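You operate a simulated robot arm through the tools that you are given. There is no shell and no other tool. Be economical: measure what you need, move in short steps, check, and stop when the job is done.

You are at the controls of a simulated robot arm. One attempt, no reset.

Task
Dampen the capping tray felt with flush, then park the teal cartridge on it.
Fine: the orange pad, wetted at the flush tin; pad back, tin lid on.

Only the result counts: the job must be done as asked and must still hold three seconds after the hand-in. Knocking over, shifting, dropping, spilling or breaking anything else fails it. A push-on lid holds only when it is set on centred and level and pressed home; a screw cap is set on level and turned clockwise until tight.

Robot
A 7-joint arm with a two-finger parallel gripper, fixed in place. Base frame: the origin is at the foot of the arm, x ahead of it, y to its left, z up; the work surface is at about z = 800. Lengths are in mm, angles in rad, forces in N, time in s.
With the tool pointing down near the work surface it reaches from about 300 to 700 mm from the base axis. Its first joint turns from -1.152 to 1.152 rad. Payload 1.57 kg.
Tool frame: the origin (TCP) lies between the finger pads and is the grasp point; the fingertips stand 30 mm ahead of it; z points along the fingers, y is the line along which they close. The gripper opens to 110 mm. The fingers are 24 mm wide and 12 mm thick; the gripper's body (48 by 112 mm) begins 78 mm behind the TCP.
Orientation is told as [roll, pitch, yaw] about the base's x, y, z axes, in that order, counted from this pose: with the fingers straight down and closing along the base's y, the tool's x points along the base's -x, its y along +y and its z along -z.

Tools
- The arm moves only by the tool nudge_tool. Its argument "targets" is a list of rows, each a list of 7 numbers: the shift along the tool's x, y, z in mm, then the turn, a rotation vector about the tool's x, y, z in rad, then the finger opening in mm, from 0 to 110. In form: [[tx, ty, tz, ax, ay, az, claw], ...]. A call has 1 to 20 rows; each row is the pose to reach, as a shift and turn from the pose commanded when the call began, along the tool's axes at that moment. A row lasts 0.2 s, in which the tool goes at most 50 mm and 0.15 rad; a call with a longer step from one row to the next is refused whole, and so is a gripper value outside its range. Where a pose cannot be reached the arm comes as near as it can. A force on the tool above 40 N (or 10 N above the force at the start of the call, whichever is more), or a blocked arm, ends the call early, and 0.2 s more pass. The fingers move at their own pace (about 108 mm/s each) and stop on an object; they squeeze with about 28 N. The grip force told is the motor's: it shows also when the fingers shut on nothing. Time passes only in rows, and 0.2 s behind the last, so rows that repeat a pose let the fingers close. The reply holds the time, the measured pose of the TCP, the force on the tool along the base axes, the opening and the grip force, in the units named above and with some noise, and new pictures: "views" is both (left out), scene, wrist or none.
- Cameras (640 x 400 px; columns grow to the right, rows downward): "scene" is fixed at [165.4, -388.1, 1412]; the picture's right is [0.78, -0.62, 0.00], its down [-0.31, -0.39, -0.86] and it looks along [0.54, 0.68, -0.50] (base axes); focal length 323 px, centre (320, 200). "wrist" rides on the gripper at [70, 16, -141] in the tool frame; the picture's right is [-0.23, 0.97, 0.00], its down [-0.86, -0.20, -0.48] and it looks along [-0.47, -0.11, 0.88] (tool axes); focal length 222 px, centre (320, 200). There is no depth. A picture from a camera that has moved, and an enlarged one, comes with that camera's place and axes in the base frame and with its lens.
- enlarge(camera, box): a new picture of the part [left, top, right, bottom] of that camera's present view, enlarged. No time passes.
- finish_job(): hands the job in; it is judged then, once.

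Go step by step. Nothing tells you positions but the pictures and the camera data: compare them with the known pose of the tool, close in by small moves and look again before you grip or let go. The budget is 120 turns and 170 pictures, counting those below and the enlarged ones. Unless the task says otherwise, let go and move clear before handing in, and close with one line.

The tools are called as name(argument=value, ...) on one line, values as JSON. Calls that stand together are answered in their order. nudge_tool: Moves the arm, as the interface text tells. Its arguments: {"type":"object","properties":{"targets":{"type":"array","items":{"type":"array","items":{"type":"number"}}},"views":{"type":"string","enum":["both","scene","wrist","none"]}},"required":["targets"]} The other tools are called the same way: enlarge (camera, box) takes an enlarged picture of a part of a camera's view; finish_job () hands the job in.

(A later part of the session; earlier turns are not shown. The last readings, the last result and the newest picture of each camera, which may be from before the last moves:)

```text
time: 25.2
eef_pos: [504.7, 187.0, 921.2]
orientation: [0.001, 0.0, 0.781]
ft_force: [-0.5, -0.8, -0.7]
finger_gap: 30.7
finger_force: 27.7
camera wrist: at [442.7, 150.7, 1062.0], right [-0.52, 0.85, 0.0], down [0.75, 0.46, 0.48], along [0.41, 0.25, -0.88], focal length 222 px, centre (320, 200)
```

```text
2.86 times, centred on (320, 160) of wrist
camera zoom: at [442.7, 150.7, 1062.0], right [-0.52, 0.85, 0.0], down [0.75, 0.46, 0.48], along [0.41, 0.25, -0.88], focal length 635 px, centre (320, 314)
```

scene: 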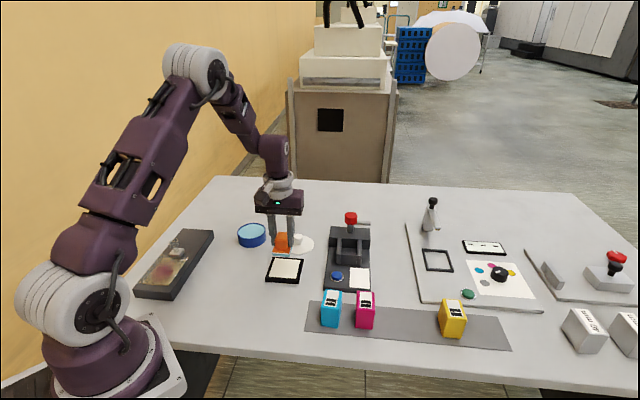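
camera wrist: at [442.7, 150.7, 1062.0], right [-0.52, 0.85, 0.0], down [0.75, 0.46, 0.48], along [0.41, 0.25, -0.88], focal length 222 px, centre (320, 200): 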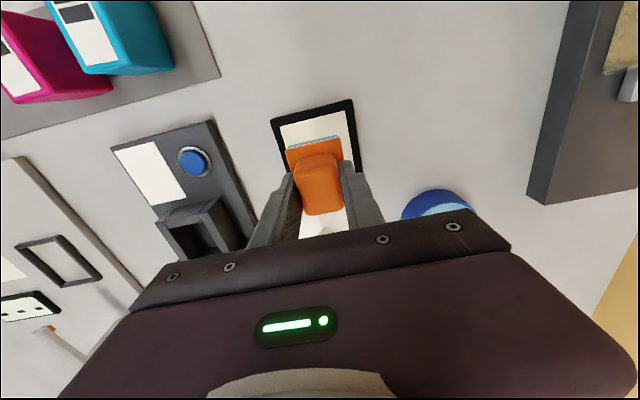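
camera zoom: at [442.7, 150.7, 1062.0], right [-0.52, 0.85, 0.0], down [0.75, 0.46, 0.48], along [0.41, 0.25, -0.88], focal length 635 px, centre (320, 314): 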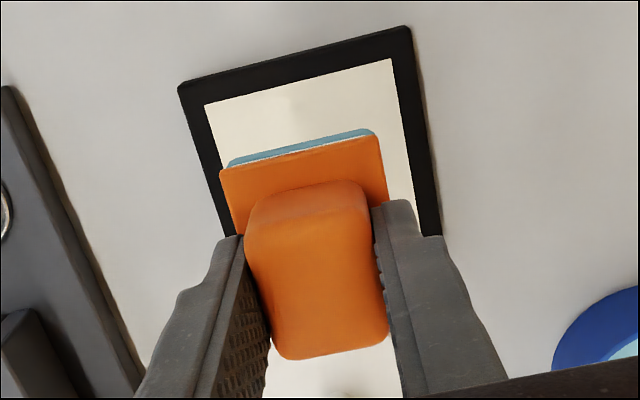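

The felt is about 73 mm square and the pad 44×53 mm, parallel to each other. I'll dab in four overlapping spots, finding contact height with the first.

nudge_tool(targets=[[-10, -12, 20, 0, 0, 0, 15], [-10, -12, 40, 0, 0, 0, 15], [-10, -12, 52, 0, 0, 0, 15], [-10, -12, 54, 0, 0, 0, 15], [-10, -12, 56, 0, 0, 0, 15], [-10, -12, 58, 0, 0, 0, 15], [-10, -12, 60, 0, 0, 0, 15], [-10, -12, 61, 0, 0, 0, 15], [-10, -12, 62, 0, 0, 0, 15], [-10, -12, 63, 0, 0, 0, 15], [-10, -12, 64, 0, 0, 0, 15], [-10, -12, 65, 0, 0, 0, 15], [-10, -12, 65, 0, 0, 0, 15]])

enlarge(camera="scene", box=[240, 210, 330, 300])

enlarge(camera="wrist", box=[240, 90, 400, 230])

```text
time: 27.9
eef_pos: [520.8, 187.6, 857.2]
orientation: [-0.002, 0.0, 0.78]
ft_force: [-4.7, -2.7, 12.6]
finger_gap: 31.2
finger_force: 28.1
stopped in row 13: the force on the tool passed its limit (the readings are from after the stop); the commanded pose is now the measured one
camera wrist: at [457.7, 151.0, 998.9], right [-0.52, 0.85, 0.0], down [0.75, 0.46, 0.48], along [0.41, 0.25, -0.88], focal length 222 px, centre (320, 200)
```

scene: 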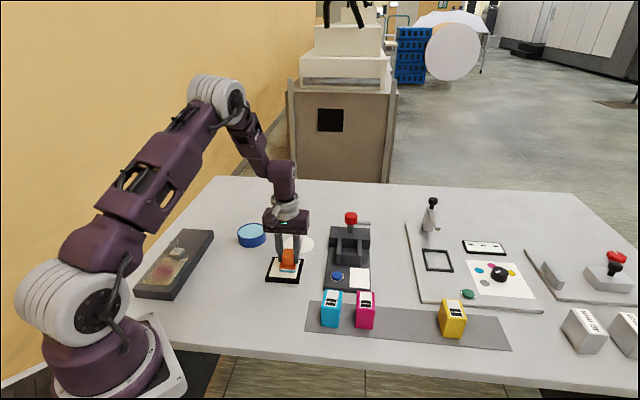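
wrist: 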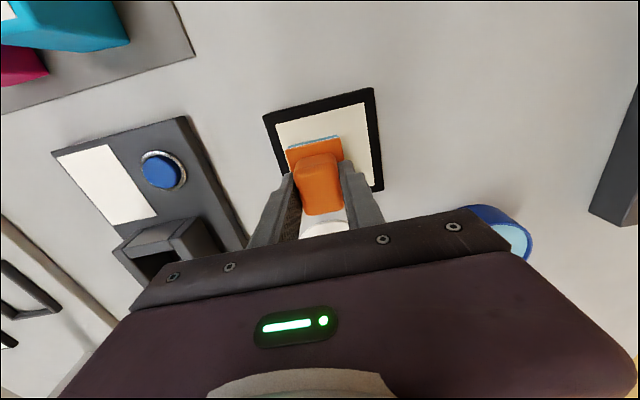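

```text
4.44 times, centred on (285, 255) of scene
camera zoom: at [165.0, -388.2, 1412.0], right [0.78, -0.62, 0.0], down [-0.31, -0.39, -0.86], along [0.54, 0.68, -0.5], focal length 1434 px, centre (476, -44)
```

zoom: 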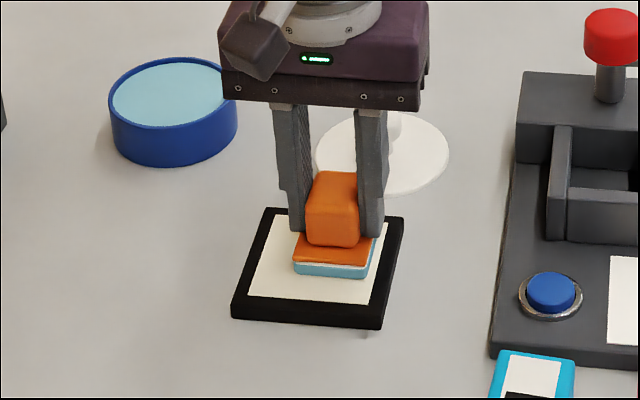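

```text
2.86 times, centred on (320, 160) of wrist
camera zoom: at [457.7, 151.0, 998.9], right [-0.52, 0.85, 0.0], down [0.75, 0.46, 0.48], along [0.41, 0.25, -0.88], focal length 635 px, centre (320, 314)
```

zoom: 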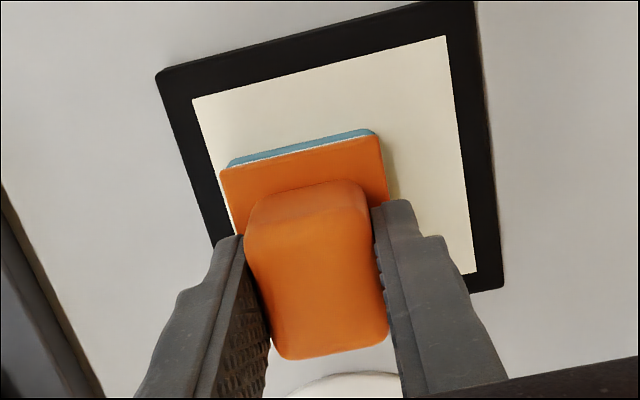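

Contact comes at TCP z 857. I'll lift and dab the second spot, checking the mark left by the first.

nudge_tool(targets=[[0, 0, -15, 0, 0, 0, 15], [0, 12, -25, 0, 0, 0, 15], [0, 24, -15, 0, 0, 0, 15], [0, 24, -4, 0, 0, 0, 15], [0, 24, -1, 0, 0, 0, 15], [0, 24, 0.5, 0, 0, 0, 15], [0, 24, 1, 0, 0, 0, 15], [0, 24, 1, 0, 0, 0, 15]], views="none")

enlarge(camera="scene", box=[240, 210, 330, 300])

```text
time: 29.9
eef_pos: [503.5, 205.9, 856.8]
orientation: [-0.003, -0.003, 0.783]
ft_force: [-4.8, -1.5, 11.4]
finger_gap: 31.1
finger_force: 27.7
stopped in row 8: the force on the tool passed its limit (the readings are from after the stop); the commanded pose is now the measured one
```

```text
4.44 times, centred on (285, 255) of scene
camera zoom: at [165.1, -388.2, 1412.0], right [0.78, -0.62, 0.0], down [-0.31, -0.39, -0.86], along [0.54, 0.68, -0.5], focal length 1434 px, centre (476, -44)
```

zoom: 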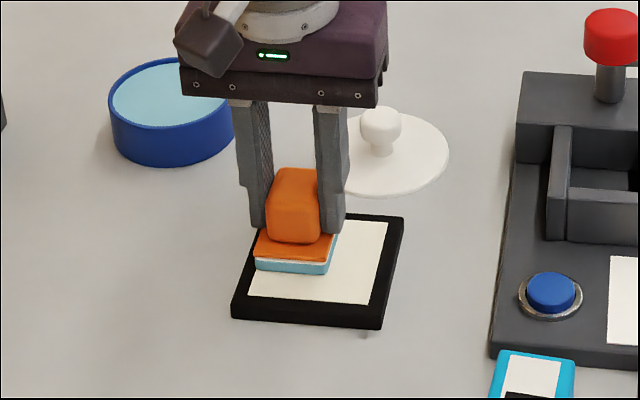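

No visible mark on the felt yet. I'll finish the other two dabs and then lift to look.

nudge_tool(targets=[[0, 0, -12, 0, 0, 0, 15], [16, -2, -12, 0, 0, 0, 15], [16, -2, -3, 0, 0, 0, 15], [16, -2, -1, 0, 0, 0, 15], [16, -2, 0.3, 0, 0, 0, 15], [16, -2, 0.3, 0, 0, 0, 15], [16, -2, -12, 0, 0, 0, 15], [16, -24, -12, 0, 0, 0, 15], [16, -24, -3, 0, 0, 0, 15], [16, -24, -1, 0, 0, 0, 15], [16, -24, 0.3, 0, 0, 0, 15], [16, -24, 0.3, 0, 0, 0, 15], [16, -24, -20, 0, 0, 0, 15], [16, -24, -60, 0, 0, 0, 15]])

enlarge(camera="scene", box=[240, 210, 330, 300])

enlarge(camera="wrist", box=[240, 90, 400, 230])

```text
time: 32.9
eef_pos: [509.0, 175.7, 918.2]
orientation: [0.0, -0.004, 0.779]
ft_force: [0.1, -0.1, -0.8]
finger_gap: 31.3
finger_force: 28.1
camera wrist: at [446.6, 138.8, 1058.9], right [-0.52, 0.85, 0.0], down [0.75, 0.46, 0.48], along [0.41, 0.25, -0.88], focal length 222 px, centre (320, 200)
```

scene: 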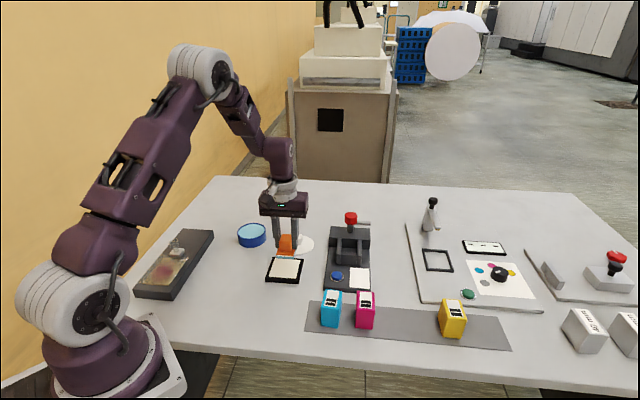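
wrist: 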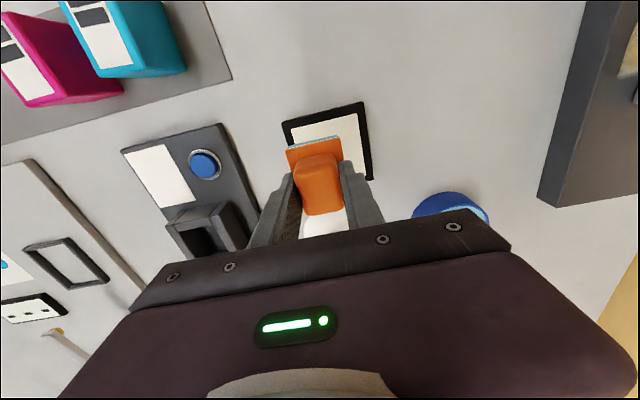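

```text
4.44 times, centred on (285, 255) of scene
camera zoom: at [165.4, -388.1, 1412.0], right [0.78, -0.62, 0.0], down [-0.31, -0.39, -0.86], along [0.54, 0.68, -0.5], focal length 1434 px, centre (476, -44)
```

zoom: 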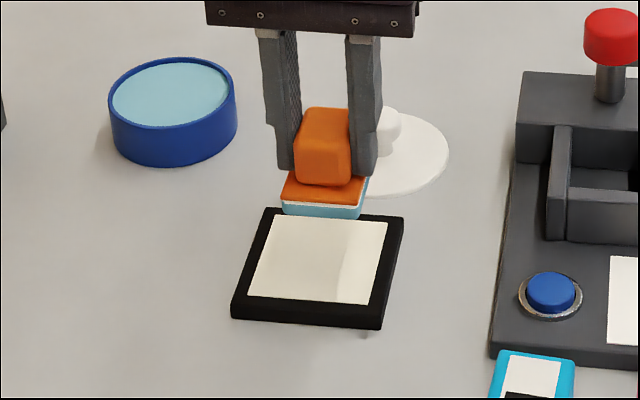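

```text
2.86 times, centred on (320, 160) of wrist
camera zoom: at [446.6, 138.8, 1058.9], right [-0.52, 0.85, 0.0], down [0.75, 0.46, 0.48], along [0.41, 0.25, -0.88], focal length 635 px, centre (320, 314)
```

zoom: 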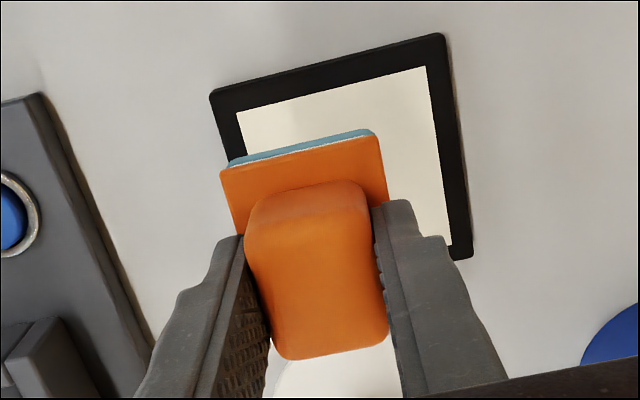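

The felt shows no clear colour change. Before going on, I'll check the other candidate surfaces for a capping tray and compare the felt closely.

enlarge(camera="scene", box=[400, 190, 550, 310])

enlarge(camera="scene", box=[262, 250, 308, 288])

enlarge(camera="scene", box=[310, 205, 390, 335])

```text
3.33 times, centred on (475, 250) of scene
camera zoom: at [165.4, -388.1, 1412.0], right [0.78, -0.62, 0.0], down [-0.31, -0.39, -0.86], along [0.54, 0.68, -0.5], focal length 1076 px, centre (-197, 33)
```

zoom: 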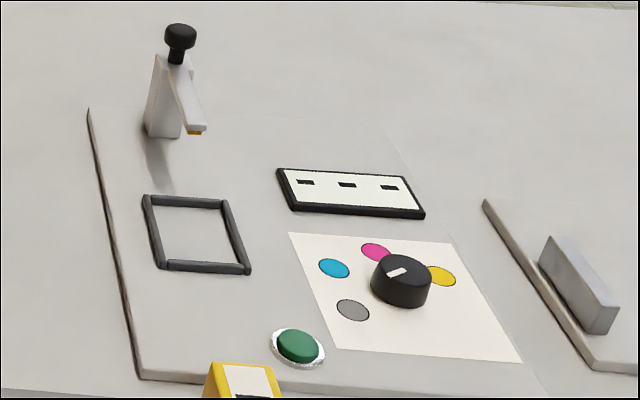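

```text
10.53 times, centred on (285, 269) of scene
camera zoom: at [165.4, -388.1, 1412.0], right [0.78, -0.62, 0.0], down [-0.31, -0.39, -0.86], along [0.54, 0.68, -0.5], focal length 3396 px, centre (688, -526)
```

zoom: 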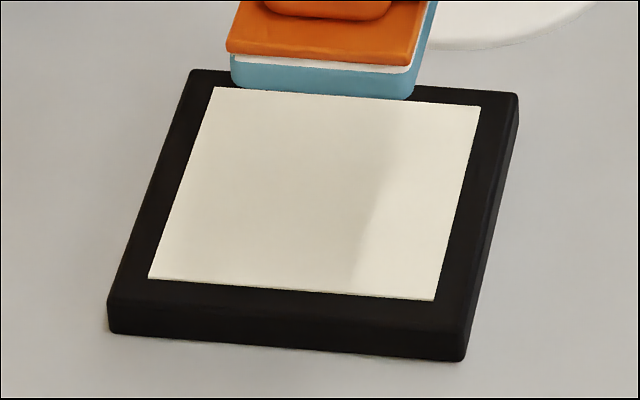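

```text
3.08 times, centred on (350, 270) of scene
camera zoom: at [165.4, -388.1, 1412.0], right [0.78, -0.62, 0.0], down [-0.31, -0.39, -0.86], along [0.54, 0.68, -0.5], focal length 993 px, centre (228, -15)
```

zoom: 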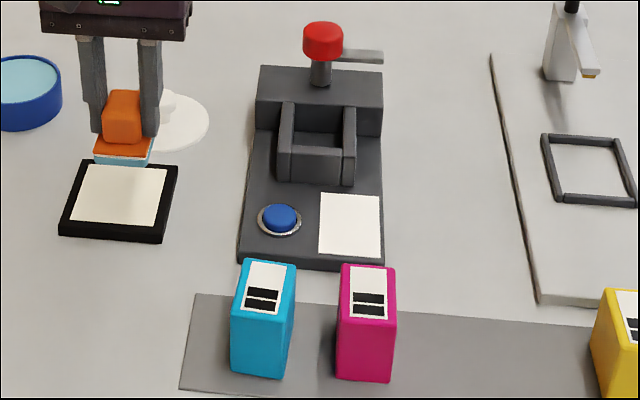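

The tray is the right object, but dabbing alone has not visibly wet it. I'll try a slow, light wiping stroke across it and check that the tray stays put.

nudge_tool(targets=[[0, 0, 30, 0, 0, 0, 15], [0, 0, 52, 0, 0, 0, 15], [0, 0, 58, 0, 0, 0, 15], [0, 0, 60, 0, 0, 0, 15], [0, 3, 60, 0, 0, 0, 15], [0, 6, 60, 0, 0, 0, 15], [0, 9, 60, 0, 0, 0, 15], [0, 12, 60, 0, 0, 0, 15]], views="none")

enlarge(camera="scene", box=[262, 250, 308, 288])

```text
time: 34.7
eef_pos: [501.3, 185.8, 857.1]
orientation: [-0.002, -0.001, 0.783]
ft_force: [1.2, -2.0, 2.2]
finger_gap: 30.9
finger_force: 28.1
```

```text
10.53 times, centred on (285, 269) of scene
camera zoom: at [165.4, -388.1, 1412.0], right [0.78, -0.62, 0.0], down [-0.31, -0.39, -0.86], along [0.54, 0.68, -0.5], focal length 3396 px, centre (688, -526)
```

zoom: 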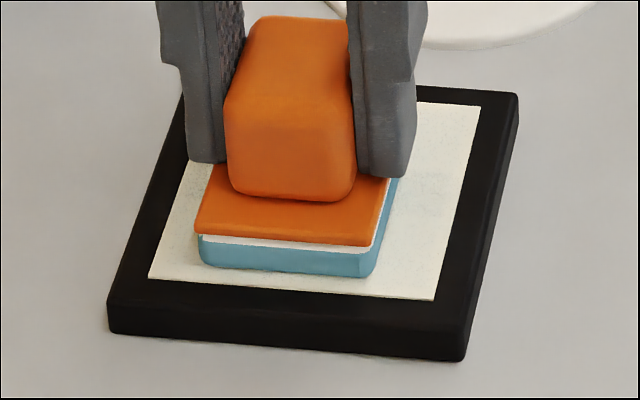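

Wiping works: the felt is taking on a mottled blue tint and the tray hasn't moved. I'll stroke over the whole felt with the same light contact.

nudge_tool(targets=[[0, 4, 0.5, 0, 0, 0, 15], [0, 8, 0.5, 0, 0, 0, 15], [0, 11, 0.5, 0, 0, 0, 15], [-4, 11, 0.5, 0, 0, 0, 15], [-8, 11, 0.5, 0, 0, 0, 15], [-12, 11, 0.5, 0, 0, 0, 15], [-15, 11, 0.5, 0, 0, 0, 15], [-15, 7, 0.5, 0, 0, 0, 15], [-15, 3, 0.5, 0, 0, 0, 15], [-15, -1, 0.5, 0, 0, 0, 15], [-15, -5, 0.5, 0, 0, 0, 15], [-15, -9, 0.5, 0, 0, 0, 15], [-15, -12, 0.5, 0, 0, 0, 15], [-11, -12, 0.5, 0, 0, 0, 15], [-7, -12, 0.5, 0, 0, 0, 15], [-3, -12, 0.5, 0, 0, 0, 15], [0, -12, 0.5, 0, 0, 0, 15]], views="none")

enlarge(camera="scene", box=[262, 250, 308, 288])

```text
time: 35.8
eef_pos: [495.2, 192.2, 857.2]
orientation: [-0.005, 0.003, 0.779]
ft_force: [-4.1, -4.4, 13.3]
finger_gap: 31.2
finger_force: 28.1
stopped in row 5: the force on the tool passed its limit (the readings are from after the stop); the commanded pose is now the measured one
```

```text
10.53 times, centred on (285, 269) of scene
camera zoom: at [165.1, -388.3, 1412.0], right [0.78, -0.62, 0.0], down [-0.31, -0.39, -0.86], along [0.54, 0.68, -0.5], focal length 3396 px, centre (688, -526)
```

zoom: 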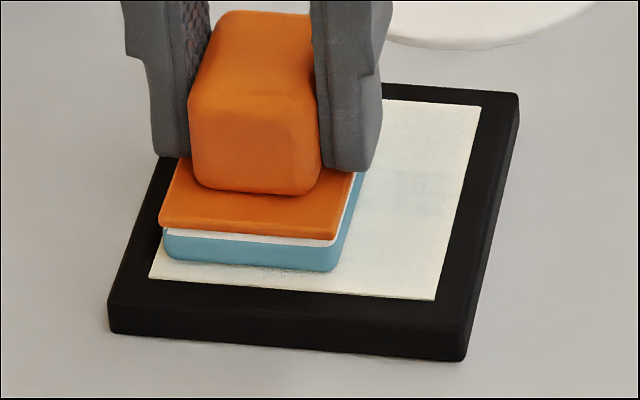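

A damp patch is visible. I'll keep stroking a little lighter so the force limit isn't hit.

nudge_tool(targets=[[0, 0, -0.5, 0, 0, 0, 15], [-4, 0, -0.5, 0, 0, 0, 15], [-8, 0, -0.5, 0, 0, 0, 15], [-13, 0, -0.5, 0, 0, 0, 15], [-13, -4, -0.5, 0, 0, 0, 15], [-13, -8, -0.5, 0, 0, 0, 15], [-13, -12, -0.5, 0, 0, 0, 15], [-13, -16, -0.5, 0, 0, 0, 15], [-13, -21, -0.5, 0, 0, 0, 15], [-9, -21, -0.5, 0, 0, 0, 15], [-5, -21, -0.5, 0, 0, 0, 15], [0, -21, -0.5, 0, 0, 0, 15]], views="none")

enlarge(camera="scene", box=[262, 250, 308, 288])

```text
time: 38.4
eef_pos: [512.9, 179.3, 858.8]
orientation: [-0.004, 0.0, 0.78]
ft_force: [7.3, 5.6, 11.2]
finger_gap: 31.4
finger_force: 27.3
```

```text
10.53 times, centred on (285, 269) of scene
camera zoom: at [165.4, -388.0, 1412.0], right [0.78, -0.62, 0.0], down [-0.31, -0.39, -0.86], along [0.54, 0.68, -0.5], focal length 3396 px, centre (688, -526)
```

zoom: 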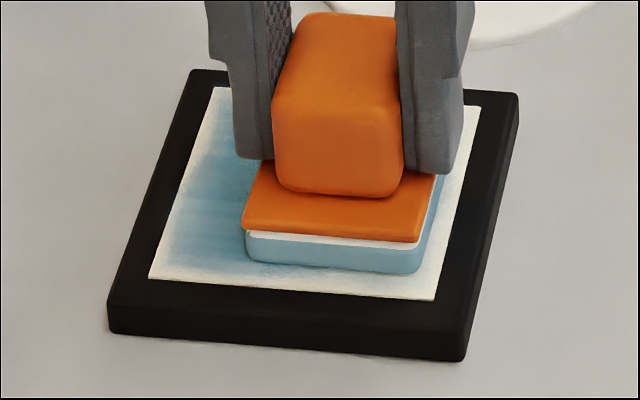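

The felt is clearly turning blue. I'll lift to inspect the coverage.

nudge_tool(targets=[[0, 0, -15, 0, 0, 0, 15], [0, 0, -50, 0, 0, 0, 15], [0, 0, -70, 0, 0, 0, 15]], views="wrist")

enlarge(camera="scene", box=[262, 250, 308, 288])

```text
time: 39.2
eef_pos: [510.3, 177.9, 927.9]
orientation: [-0.003, 0.003, 0.778]
ft_force: [-0.2, -0.3, 0.2]
finger_gap: 30.6
finger_force: 27.9
camera wrist: at [449.3, 142.0, 1069.3], right [-0.52, 0.85, 0.0], down [0.75, 0.46, 0.48], along [0.41, 0.24, -0.88], focal length 222 px, centre (320, 200)
```

wrist: 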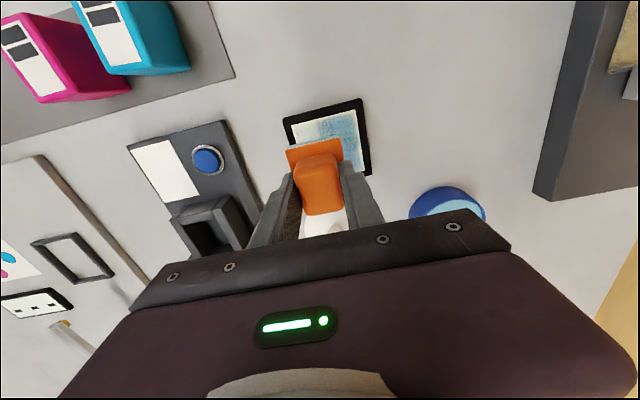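

```text
10.53 times, centred on (285, 269) of scene
camera zoom: at [165.4, -388.1, 1412.0], right [0.78, -0.62, 0.0], down [-0.31, -0.39, -0.86], along [0.54, 0.68, -0.5], focal length 3396 px, centre (688, -526)
```

zoom: 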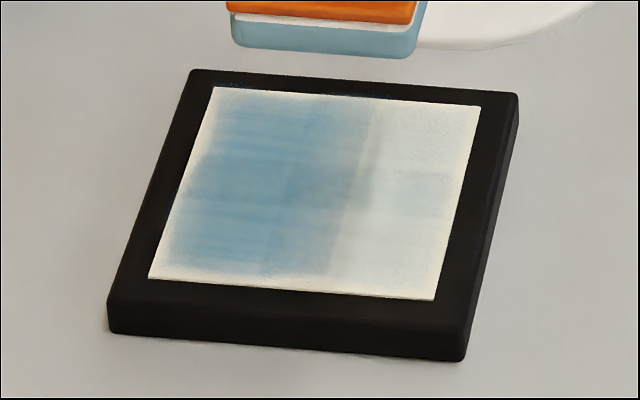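

The left half is well damped and the right half weak, so I'll wipe over the right side more.

nudge_tool(targets=[[2, 0, 40, 0, 0, 0, 15], [2, -2, 66, 0, 0, 0, 15], [2, -2, 70.3, 0, 0, 0, 15], [-2, -2, 70.3, 0, 0, 0, 15], [-6, -2, 70.3, 0, 0, 0, 15], [-10, -2, 70.3, 0, 0, 0, 15], [-14, -2, 70.3, 0, 0, 0, 15], [-10, -2, 70.3, 0, 0, 0, 15], [-6, -2, 70.3, 0, 0, 0, 15], [-2, -2, 70.3, 0, 0, 0, 15], [3, -2, 70.3, 0, 0, 0, 15], [3, 2, 70.3, 0, 0, 0, 15], [3, 6, 70.3, 0, 0, 0, 15], [-2, 6, 70.3, 0, 0, 0, 15], [-6, 2, 70.3, 0, 0, 0, 15], [-10, -2, 70.3, 0, 0, 0, 15], [-14, -2, 70.3, 0, 0, 0, 15], [-14, -2, 50, 0, 0, 0, 15], [0, 0, 15, 0, 0, 0, 15], [0, 0, 0, 0, 0, 0, 15]], views="none")

enlarge(camera="scene", box=[262, 250, 308, 288])

```text
time: 42.2
eef_pos: [505.9, 179.1, 857.2]
orientation: [-0.004, 0.014, 0.772]
ft_force: [-5.1, -4.3, 14.7]
finger_gap: 30.9
finger_force: 28.1
stopped in row 15: the force on the tool passed its limit (the readings are from after the stop); the commanded pose is now the measured one
```

```text
10.53 times, centred on (285, 269) of scene
camera zoom: at [165.0, -388.3, 1412.0], right [0.78, -0.62, 0.0], down [-0.31, -0.39, -0.86], along [0.54, 0.68, -0.5], focal length 3396 px, centre (688, -526)
```

zoom: 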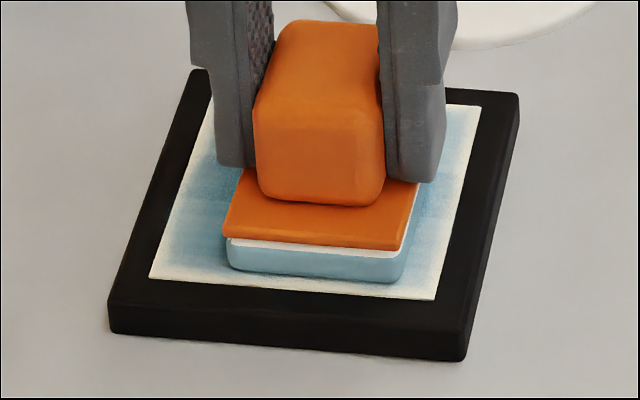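

nudge_tool(targets=[[0, 0, -15, 0, 0, 0, 15], [0, 0, -50, 0, 0, 0, 15], [0, 0, -70, 0, 0, 0, 15]], views="wrist")

enlarge(camera="scene", box=[255, 235, 315, 288])

```text
time: 43.0
eef_pos: [506.2, 181.1, 925.9]
orientation: [-0.005, 0.013, 0.774]
ft_force: [0.5, 0.7, -0.1]
finger_gap: 31.1
finger_force: 28.0
camera wrist: at [445.6, 146.7, 1069.1], right [-0.52, 0.85, -0.01], down [0.75, 0.46, 0.47], along [0.4, 0.24, -0.88], focal length 222 px, centre (320, 200)
```

wrist: 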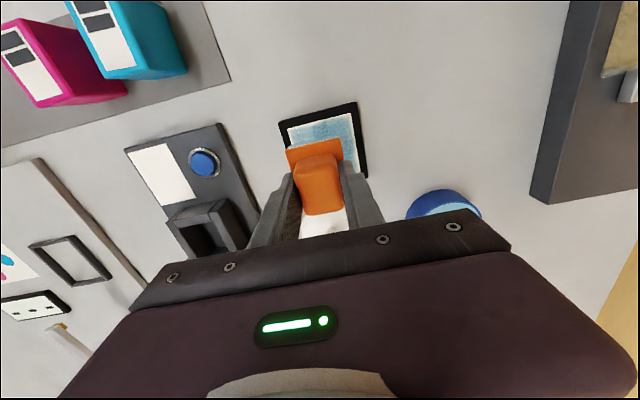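

```text
7.55 times, centred on (285, 262) of scene
camera zoom: at [165.4, -388.1, 1412.0], right [0.78, -0.62, 0.0], down [-0.31, -0.39, -0.86], along [0.54, 0.68, -0.5], focal length 2435 px, centre (584, -264)
```

zoom: 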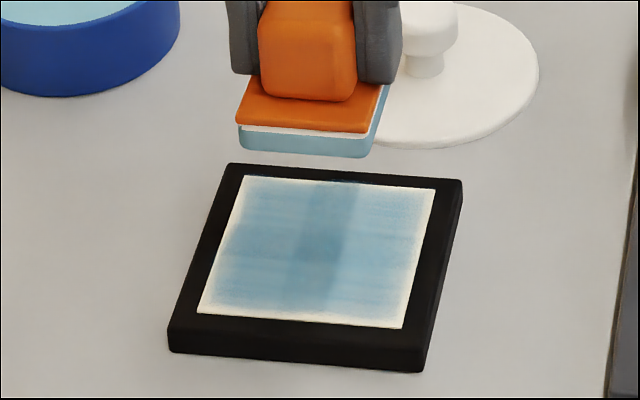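

The felt is damp all over. I'll carry the pad back above its home at (329, 181), also undoing the slight tilt picked up from the stop.

nudge_tool(targets=[[18, 18, 0, -0.005, -0.013, -0.006, 15], [45, 44, 0, -0.005, -0.013, -0.006, 15], [72, 70, 0, -0.005, -0.013, -0.006, 15], [100, 97, 0, -0.005, -0.013, -0.006, 15], [120, 117, 20, -0.005, -0.013, -0.006, 15], [126.6, 123.5, 45, -0.005, -0.013, -0.006, 15], [126.6, 123.5, 60, -0.005, -0.013, -0.006, 15], [126.6, 123.5, 60, -0.005, -0.013, -0.006, 15]])

enlarge(camera="scene", box=[180, 240, 280, 330])

```text
time: 44.8
eef_pos: [329.0, 180.6, 870.0]
orientation: [0.001, 0.002, 0.78]
ft_force: [0.2, 0.9, -0.2]
finger_gap: 31.1
finger_force: 27.8
camera wrist: at [267.2, 143.4, 1010.9], right [-0.52, 0.85, 0.0], down [0.75, 0.46, 0.48], along [0.41, 0.25, -0.88], focal length 222 px, centre (320, 200)
```

scene: 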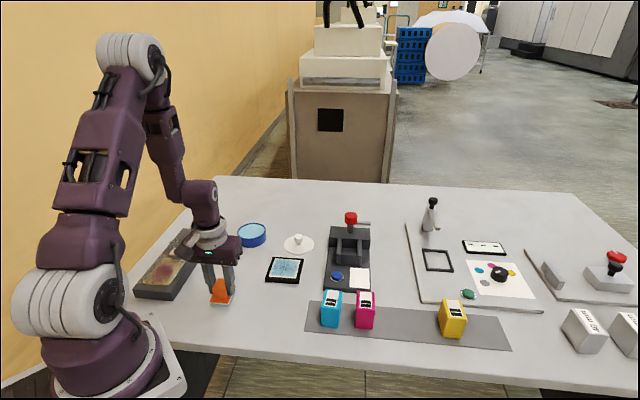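
wrist: 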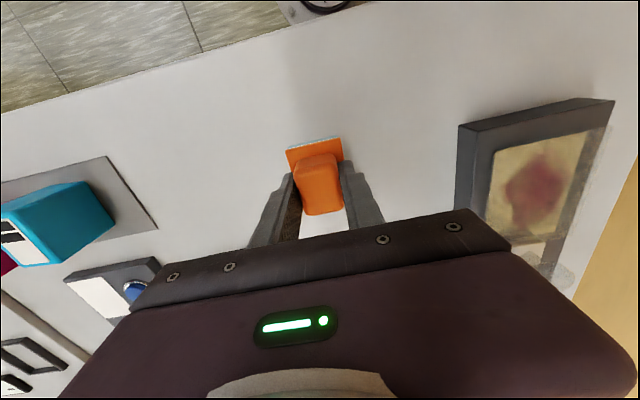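

```text
4.44 times, centred on (230, 285) of scene
camera zoom: at [165.4, -388.1, 1412.0], right [0.78, -0.62, 0.0], down [-0.31, -0.39, -0.86], along [0.54, 0.68, -0.5], focal length 1434 px, centre (720, -178)
```

zoom: 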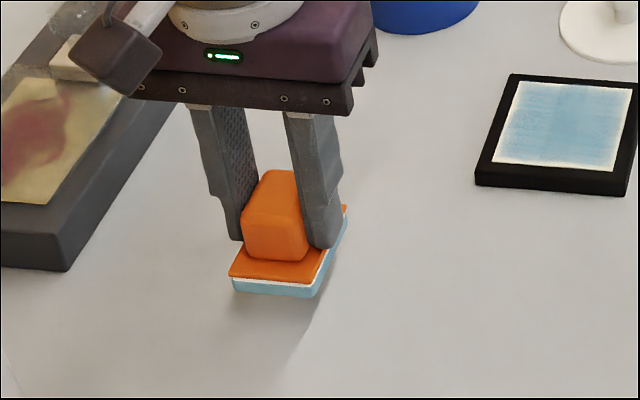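

The pad is above its spot, so I'll lower it to the table and release.

nudge_tool(targets=[[0, 0, 10, 0, 0, 0, 15], [0, 0, 16, 0, 0, 0, 15], [0, 0, 18, 0, 0, 0, 15], [0, 0, 19, 0, 0, 0, 15], [0, 0, 20, 0, 0, 0, 15], [0, 0, 20.5, 0, 0, 0, 15], [0, 0, 20.5, 0, 0, 0, 15]], views="none")

enlarge(camera="scene", box=[180, 240, 280, 330])

```text
time: 46.4
eef_pos: [328.9, 180.5, 848.3]
orientation: [0.002, 0.001, 0.78]
ft_force: [0.3, -0.1, -1.1]
finger_gap: 30.9
finger_force: 28.0
```

```text
4.44 times, centred on (230, 285) of scene
camera zoom: at [165.4, -388.1, 1412.0], right [0.78, -0.62, 0.0], down [-0.31, -0.39, -0.86], along [0.54, 0.68, -0.5], focal length 1434 px, centre (720, -178)
```

zoom: 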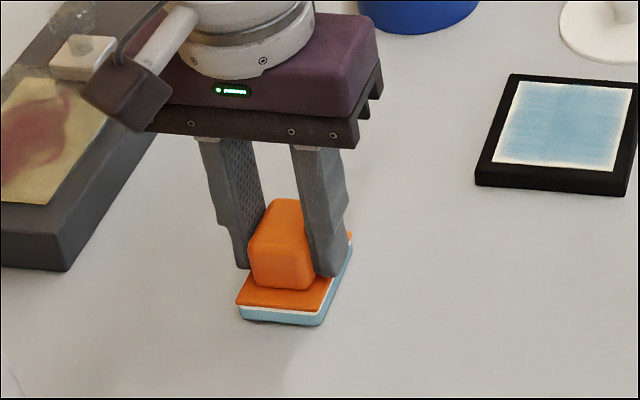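

nudge_tool(targets=[[0, 0, 0.7, 0, 0, 0, 15], [0, 0, 1.4, 0, 0, 0, 15], [0, 0, 2.1, 0, 0, 0, 15], [0, 0, 2.5, 0, 0, 0, 15], [0, 0, 2.5, 0, 0, 0, 15]], views="none")

```text
time: 47.6
eef_pos: [327.9, 179.9, 844.8]
orientation: [0.001, 0.001, 0.78]
ft_force: [-1.8, -0.9, 14.3]
finger_gap: 31.2
finger_force: 27.6
```

It's in contact with the table. I'll release and rise.

nudge_tool(targets=[[0, 0, -0.7, 0, 0, 0, 15], [0, 0, -0.7, 0, 0, 0, 40], [0, 0, -0.7, 0, 0, 0, 65], [0, 0, -0.7, 0, 0, 0, 65], [0, 0, -20, 0, 0, 0, 65], [0, 0, -60, 0, 0, 0, 65], [0, 0, -95, 0, 0, 0, 65]])

enlarge(camera="scene", box=[180, 240, 280, 330])

```text
time: 49.2
eef_pos: [328.0, 177.9, 940.6]
orientation: [0.001, 0.003, 0.781]
ft_force: [0.0, -0.9, -0.2]
finger_gap: 65.0
finger_force: 0.1
camera wrist: at [266.9, 142.2, 1082.2], right [-0.52, 0.85, 0.0], down [0.75, 0.46, 0.48], along [0.41, 0.25, -0.88], focal length 222 px, centre (320, 200)
```

scene: 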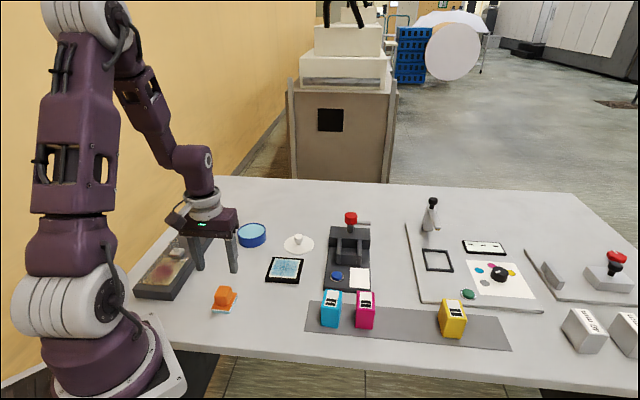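
wrist: 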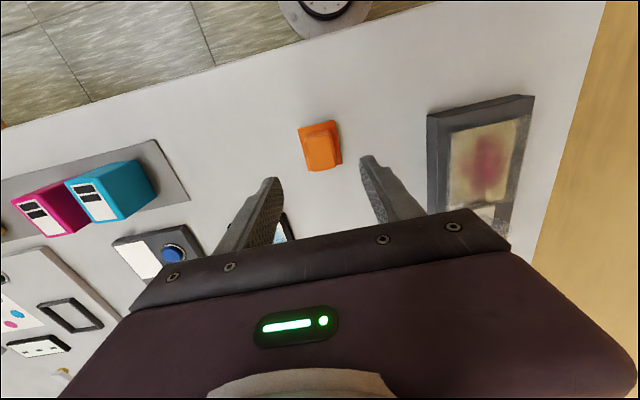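

```text
4.44 times, centred on (230, 285) of scene
camera zoom: at [165.4, -388.1, 1412.0], right [0.78, -0.62, 0.0], down [-0.31, -0.39, -0.86], along [0.54, 0.68, -0.5], focal length 1434 px, centre (720, -178)
```

zoom: 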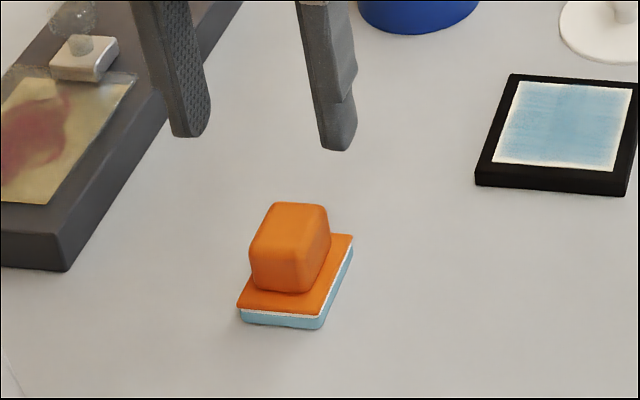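

The pad is back exactly at home. Next I'll move to the parked lid at (601, 259), turning back to yaw 0.

nudge_tool(targets=[[-30, -16, 0, 0, 0, 0.1, 60], [-62, -33, 0, 0, 0, 0.2, 60], [-94, -51, 0, 0, 0, 0.3, 60], [-126, -68, 0, 0, 0, 0.4, 60], [-158, -86, 0, 0, 0, 0.5, 60], [-190, -103, 0, 0, 0, 0.6, 60], [-222, -120, 10, 0, 0, 0.7, 60], [-249, -135, 25, 0, 0, 0.78, 60], [-249, -135, 35, 0, 0, 0.78, 60]])

enlarge(camera="wrist", box=[240, 90, 400, 230])

```text
time: 51.2
eef_pos: [601.0, 259.4, 904.9]
orientation: [0.0, 0.0, -0.003]
ft_force: [-0.3, -0.1, -0.3]
finger_gap: 60.1
finger_force: 0.0
camera wrist: at [531.6, 276.1, 1046.3], right [0.23, 0.97, 0.0], down [0.86, -0.2, 0.48], along [0.46, -0.11, -0.88], focal length 222 px, centre (320, 200)
```

scene: 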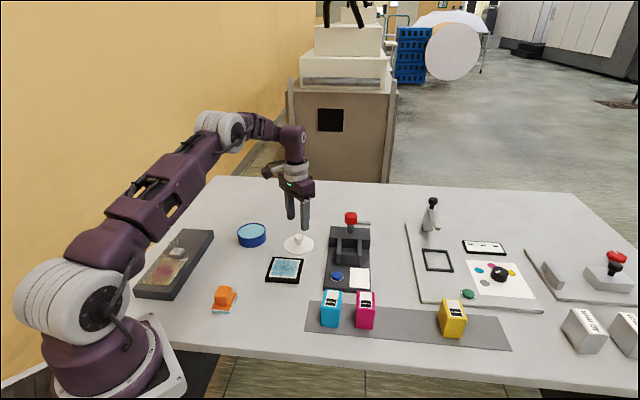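
wrist: 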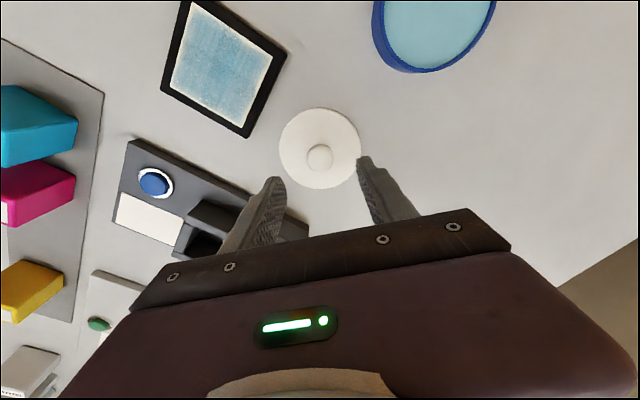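

```text
2.86 times, centred on (320, 160) of wrist
camera zoom: at [531.6, 276.1, 1046.3], right [0.23, 0.97, 0.0], down [0.86, -0.2, 0.48], along [0.46, -0.11, -0.88], focal length 635 px, centre (320, 314)
```

zoom: 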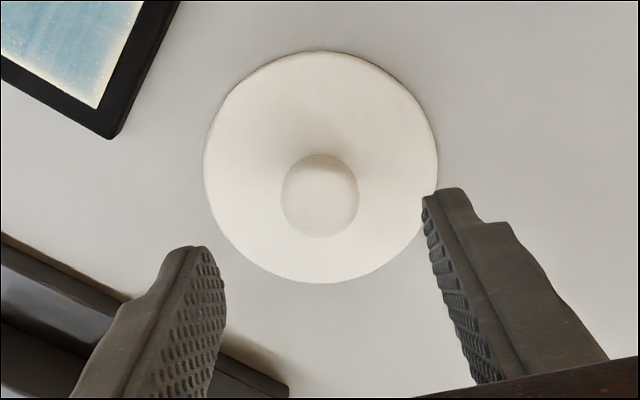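

The knob lies right under the tool. I'll lower to the earlier grip height and close.

nudge_tool(targets=[[0, 0, 20, 0, 0, 0, 60], [0, 0, 40, 0, 0, 0, 60], [0, 0, 55, 0, 0, 0, 60], [0, 0, 61, 0, 0, 0, 60], [0, 0, 61, 0, 0, 0, 40], [0, 0, 61, 0, 0, 0, 20], [0, 0, 61, 0, 0, 0, 10], [0, 0, 61, 0, 0, 0, 10]], views="none")

```text
time: 53.0
eef_pos: [600.9, 259.4, 844.2]
orientation: [0.001, 0.001, -0.001]
ft_force: [-0.3, 0.2, 0.1]
finger_gap: 25.8
finger_force: 27.9
```

The knob is held. I'll lift and carry the lid over the tin.

nudge_tool(targets=[[0, 0, -30, 0, 0, 0, 10], [0, 0, -70, 0, 0, 0, 10], [0, 0, -85, 0, 0, 0, 10], [24, 28, -85, 0, 0, 0, 10], [48, 56, -85, 0, 0, 0, 10], [72, 84, -85, 0, 0, 0, 10], [90, 105, -75, 0, 0, 0, 10], [96.6, 112.7, -65, 0, 0, 0, 10], [96.6, 112.7, -55, 0, 0, 0, 10], [96.6, 112.7, -55, 0, 0, 0, 10]])

enlarge(camera="scene", box=[210, 180, 290, 260])

enlarge(camera="wrist", box=[240, 90, 400, 230])

```text
time: 55.2
eef_pos: [502.7, 371.3, 899.0]
orientation: [0.0, 0.002, 0.0]
ft_force: [0.2, 0.1, -0.2]
finger_gap: 25.8
finger_force: 28.0
camera wrist: at [433.6, 388.2, 1040.4], right [0.23, 0.97, 0.0], down [0.86, -0.2, 0.48], along [0.46, -0.11, -0.88], focal length 222 px, centre (320, 200)
```

scene: 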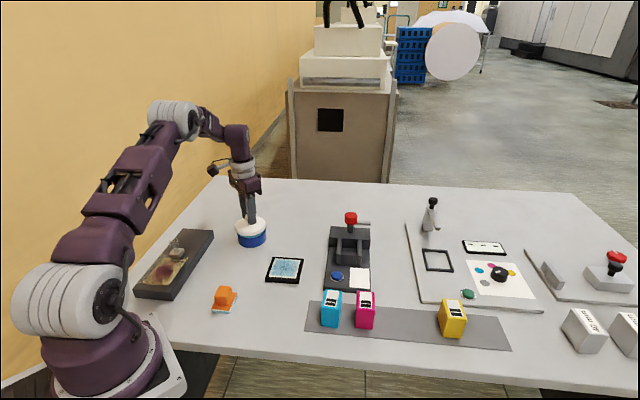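
wrist: 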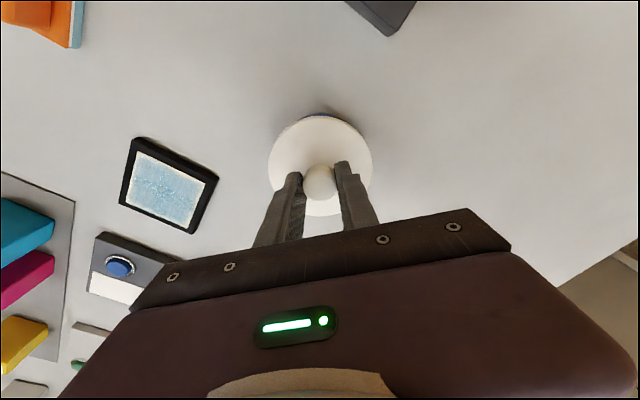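

```text
5.00 times, centred on (250, 220) of scene
camera zoom: at [165.4, -388.1, 1412.0], right [0.78, -0.62, 0.0], down [-0.31, -0.39, -0.86], along [0.54, 0.68, -0.5], focal length 1613 px, centre (670, 100)
```

zoom: 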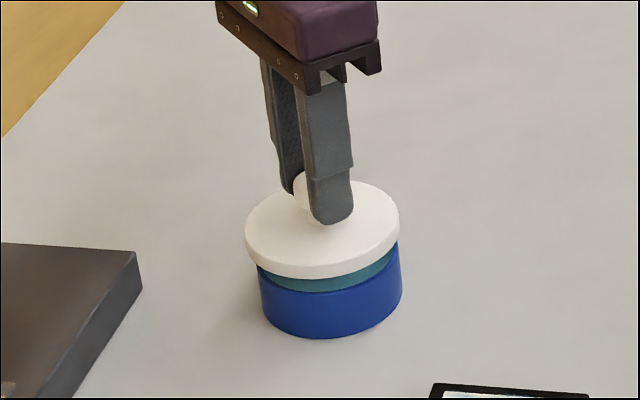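

```text
2.86 times, centred on (320, 160) of wrist
camera zoom: at [433.6, 388.2, 1040.4], right [0.23, 0.97, 0.0], down [0.86, -0.2, 0.48], along [0.46, -0.11, -0.88], focal length 635 px, centre (320, 314)
```

zoom: 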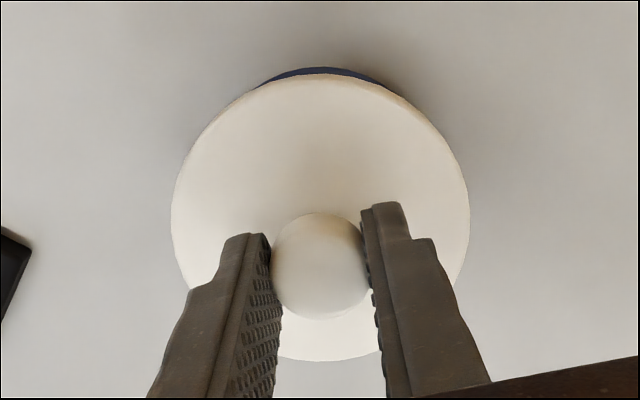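

The lid is nearly centred over the tin. After a 1 mm correction I'll lower it slowly and press home.

nudge_tool(targets=[[-1.2, -0.4, 8, 0, 0, 0, 10], [-1.2, -0.4, 14, 0, 0, 0, 10], [-1.2, -0.4, 17, 0, 0, 0, 10], [-1.2, -0.4, 17, 0, 0, 0, 10]], views="none")

enlarge(camera="scene", box=[220, 200, 280, 255])

enlarge(camera="wrist", box=[240, 90, 400, 230])

```text
time: 56.2
eef_pos: [505.5, 371.4, 881.9]
orientation: [0.0, 0.002, 0.0]
ft_force: [-0.1, -0.3, -0.7]
finger_gap: 26.4
finger_force: 28.1
```

```text
7.27 times, centred on (250, 228) of scene
camera zoom: at [165.4, -388.1, 1412.0], right [0.78, -0.62, 0.0], down [-0.31, -0.39, -0.86], along [0.54, 0.68, -0.5], focal length 2347 px, centre (829, 0)
```

zoom: 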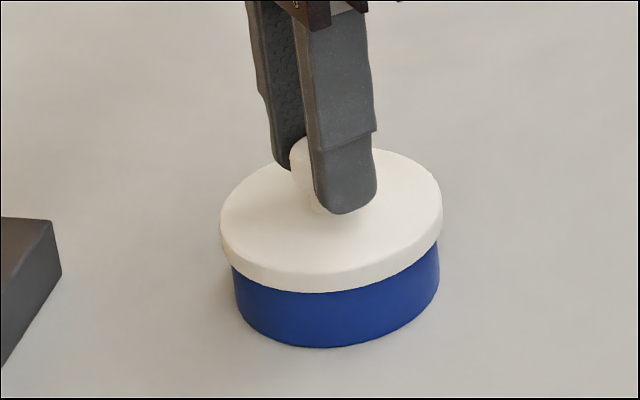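

```text
2.86 times, centred on (320, 160) of wrist
camera zoom: at [435.5, 388.2, 1023.6], right [0.23, 0.97, 0.0], down [0.86, -0.2, 0.48], along [0.46, -0.11, -0.88], focal length 635 px, centre (320, 314)
```

zoom: 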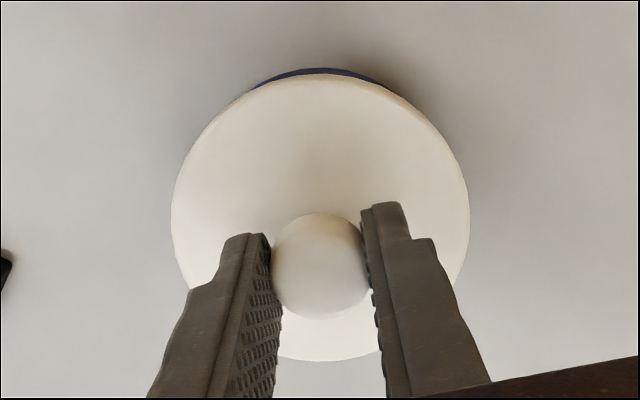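

Alignment now matches the original seated picture. I'll press down in small steps.

nudge_tool(targets=[[0, 0, 2, 0, 0, 0, 10], [0, 0, 3, 0, 0, 0, 10], [0, 0, 4, 0, 0, 0, 10], [0, 0, 5, 0, 0, 0, 10], [0, 0, 6, 0, 0, 0, 10], [0, 0, 7, 0, 0, 0, 10], [0, 0, 8, 0, 0, 0, 10], [0, 0, 9, 0, 0, 0, 10], [0, 0, 10, 0, 0, 0, 10], [0, 0, 11, 0, 0, 0, 10]], views="none")

enlarge(camera="scene", box=[220, 200, 280, 255])

```text
time: 58.4
eef_pos: [506.4, 371.3, 873.2]
orientation: [0.001, -0.002, -0.001]
ft_force: [-6.1, -0.9, 31.6]
finger_gap: 26.2
finger_force: 27.8
```

```text
7.27 times, centred on (250, 228) of scene
camera zoom: at [164.7, -388.5, 1412.0], right [0.78, -0.62, 0.0], down [-0.31, -0.39, -0.86], along [0.54, 0.68, -0.5], focal length 2347 px, centre (829, 0)
```

zoom: 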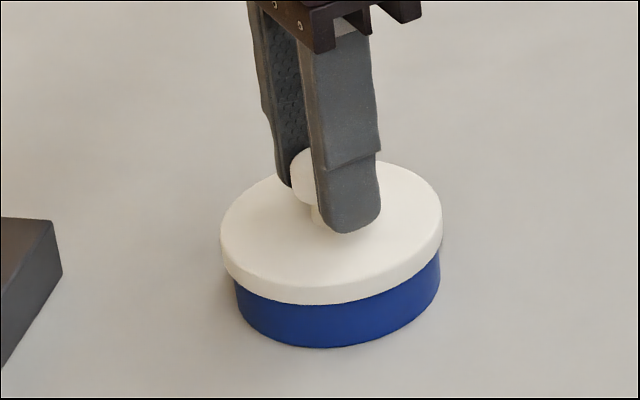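

The lid is down to the original height. I'll give it one firmer press to the force limit to be sure it's home.

nudge_tool(targets=[[0, 0, 1, 0, 0, 0, 10], [0, 0, 2, 0, 0, 0, 10], [0, 0, 3, 0, 0, 0, 10], [0, 0, 4, 0, 0, 0, 10]], views="none")

```text
time: 59.4
eef_pos: [506.5, 370.9, 867.5]
orientation: [0.0, -0.003, 0.0]
ft_force: [5.1, -5.8, 33.0]
finger_gap: 26.1
finger_force: 27.6
```

enlarge(camera="scene", box=[220, 200, 280, 255])

```text
7.27 times, centred on (250, 228) of scene
camera zoom: at [165.0, -388.6, 1411.9], right [0.78, -0.62, 0.0], down [-0.31, -0.39, -0.86], along [0.54, 0.68, -0.5], focal length 2347 px, centre (829, 0)
```

zoom: 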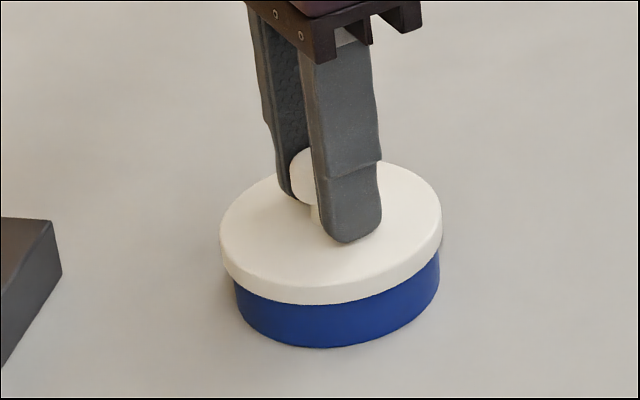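

The fingers slid on the knob while the lid stayed put, so it is seated or very near it. I'll let go, close the fingers and push once on the knob's top centre.

nudge_tool(targets=[[0, 0, -5, 0, 0, 0, 10], [0, 0, -5, 0, 0, 0, 35], [0, 0, -5, 0, 0, 0, 60], [0, 0, -5, 0, 0, 0, 60], [0, 0, -25, 0, 0, 0, 60], [0, 0, -55, 0, 0, 0, 30], [0, 0, -55, 0, 0, 0, 0], [0, 0, -55, 0, 0, 0, 0]])

enlarge(camera="scene", box=[220, 200, 280, 255])

enlarge(camera="wrist", box=[240, 90, 400, 230])

```text
time: 61.2
eef_pos: [506.9, 372.0, 922.6]
orientation: [0.001, 0.002, 0.0]
ft_force: [0.6, -0.2, -0.2]
finger_gap: 0.1
finger_force: 21.6
camera wrist: at [436.9, 389.7, 1063.6], right [0.23, 0.97, 0.0], down [0.86, -0.2, 0.48], along [0.46, -0.11, -0.88], focal length 222 px, centre (320, 200)
```

scene: 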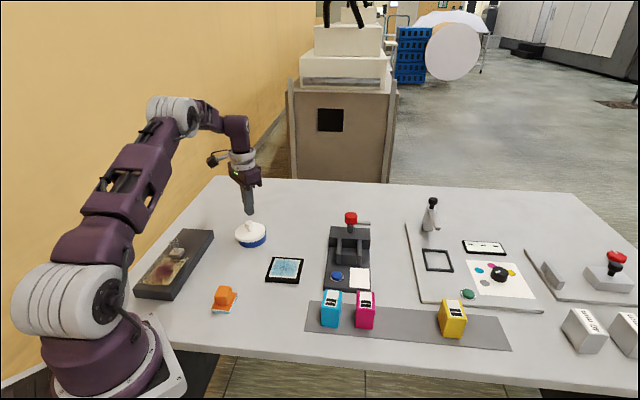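
wrist: 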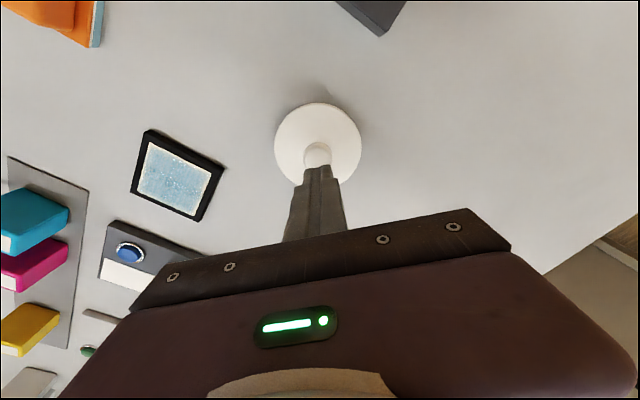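

```text
7.27 times, centred on (250, 228) of scene
camera zoom: at [165.4, -388.1, 1412.0], right [0.78, -0.62, 0.0], down [-0.31, -0.39, -0.86], along [0.54, 0.68, -0.5], focal length 2347 px, centre (829, 0)
```

zoom: 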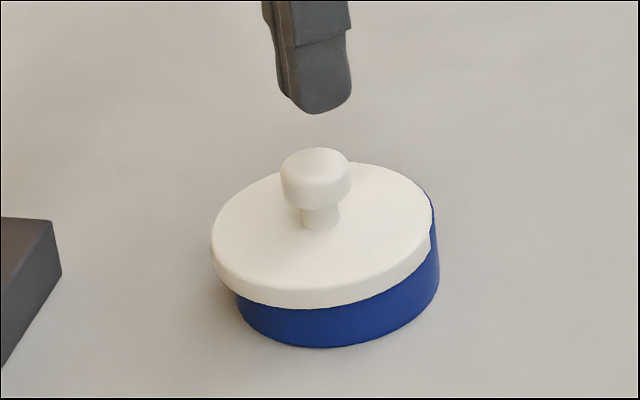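

```text
2.86 times, centred on (320, 160) of wrist
camera zoom: at [436.9, 389.7, 1063.6], right [0.23, 0.97, 0.0], down [0.86, -0.2, 0.48], along [0.46, -0.11, -0.88], focal length 635 px, centre (320, 314)
```

zoom: 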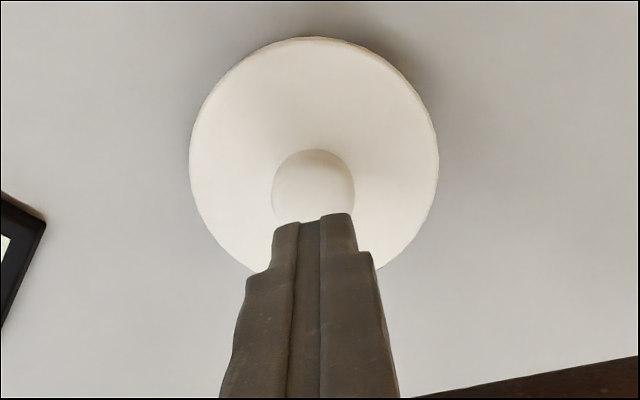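

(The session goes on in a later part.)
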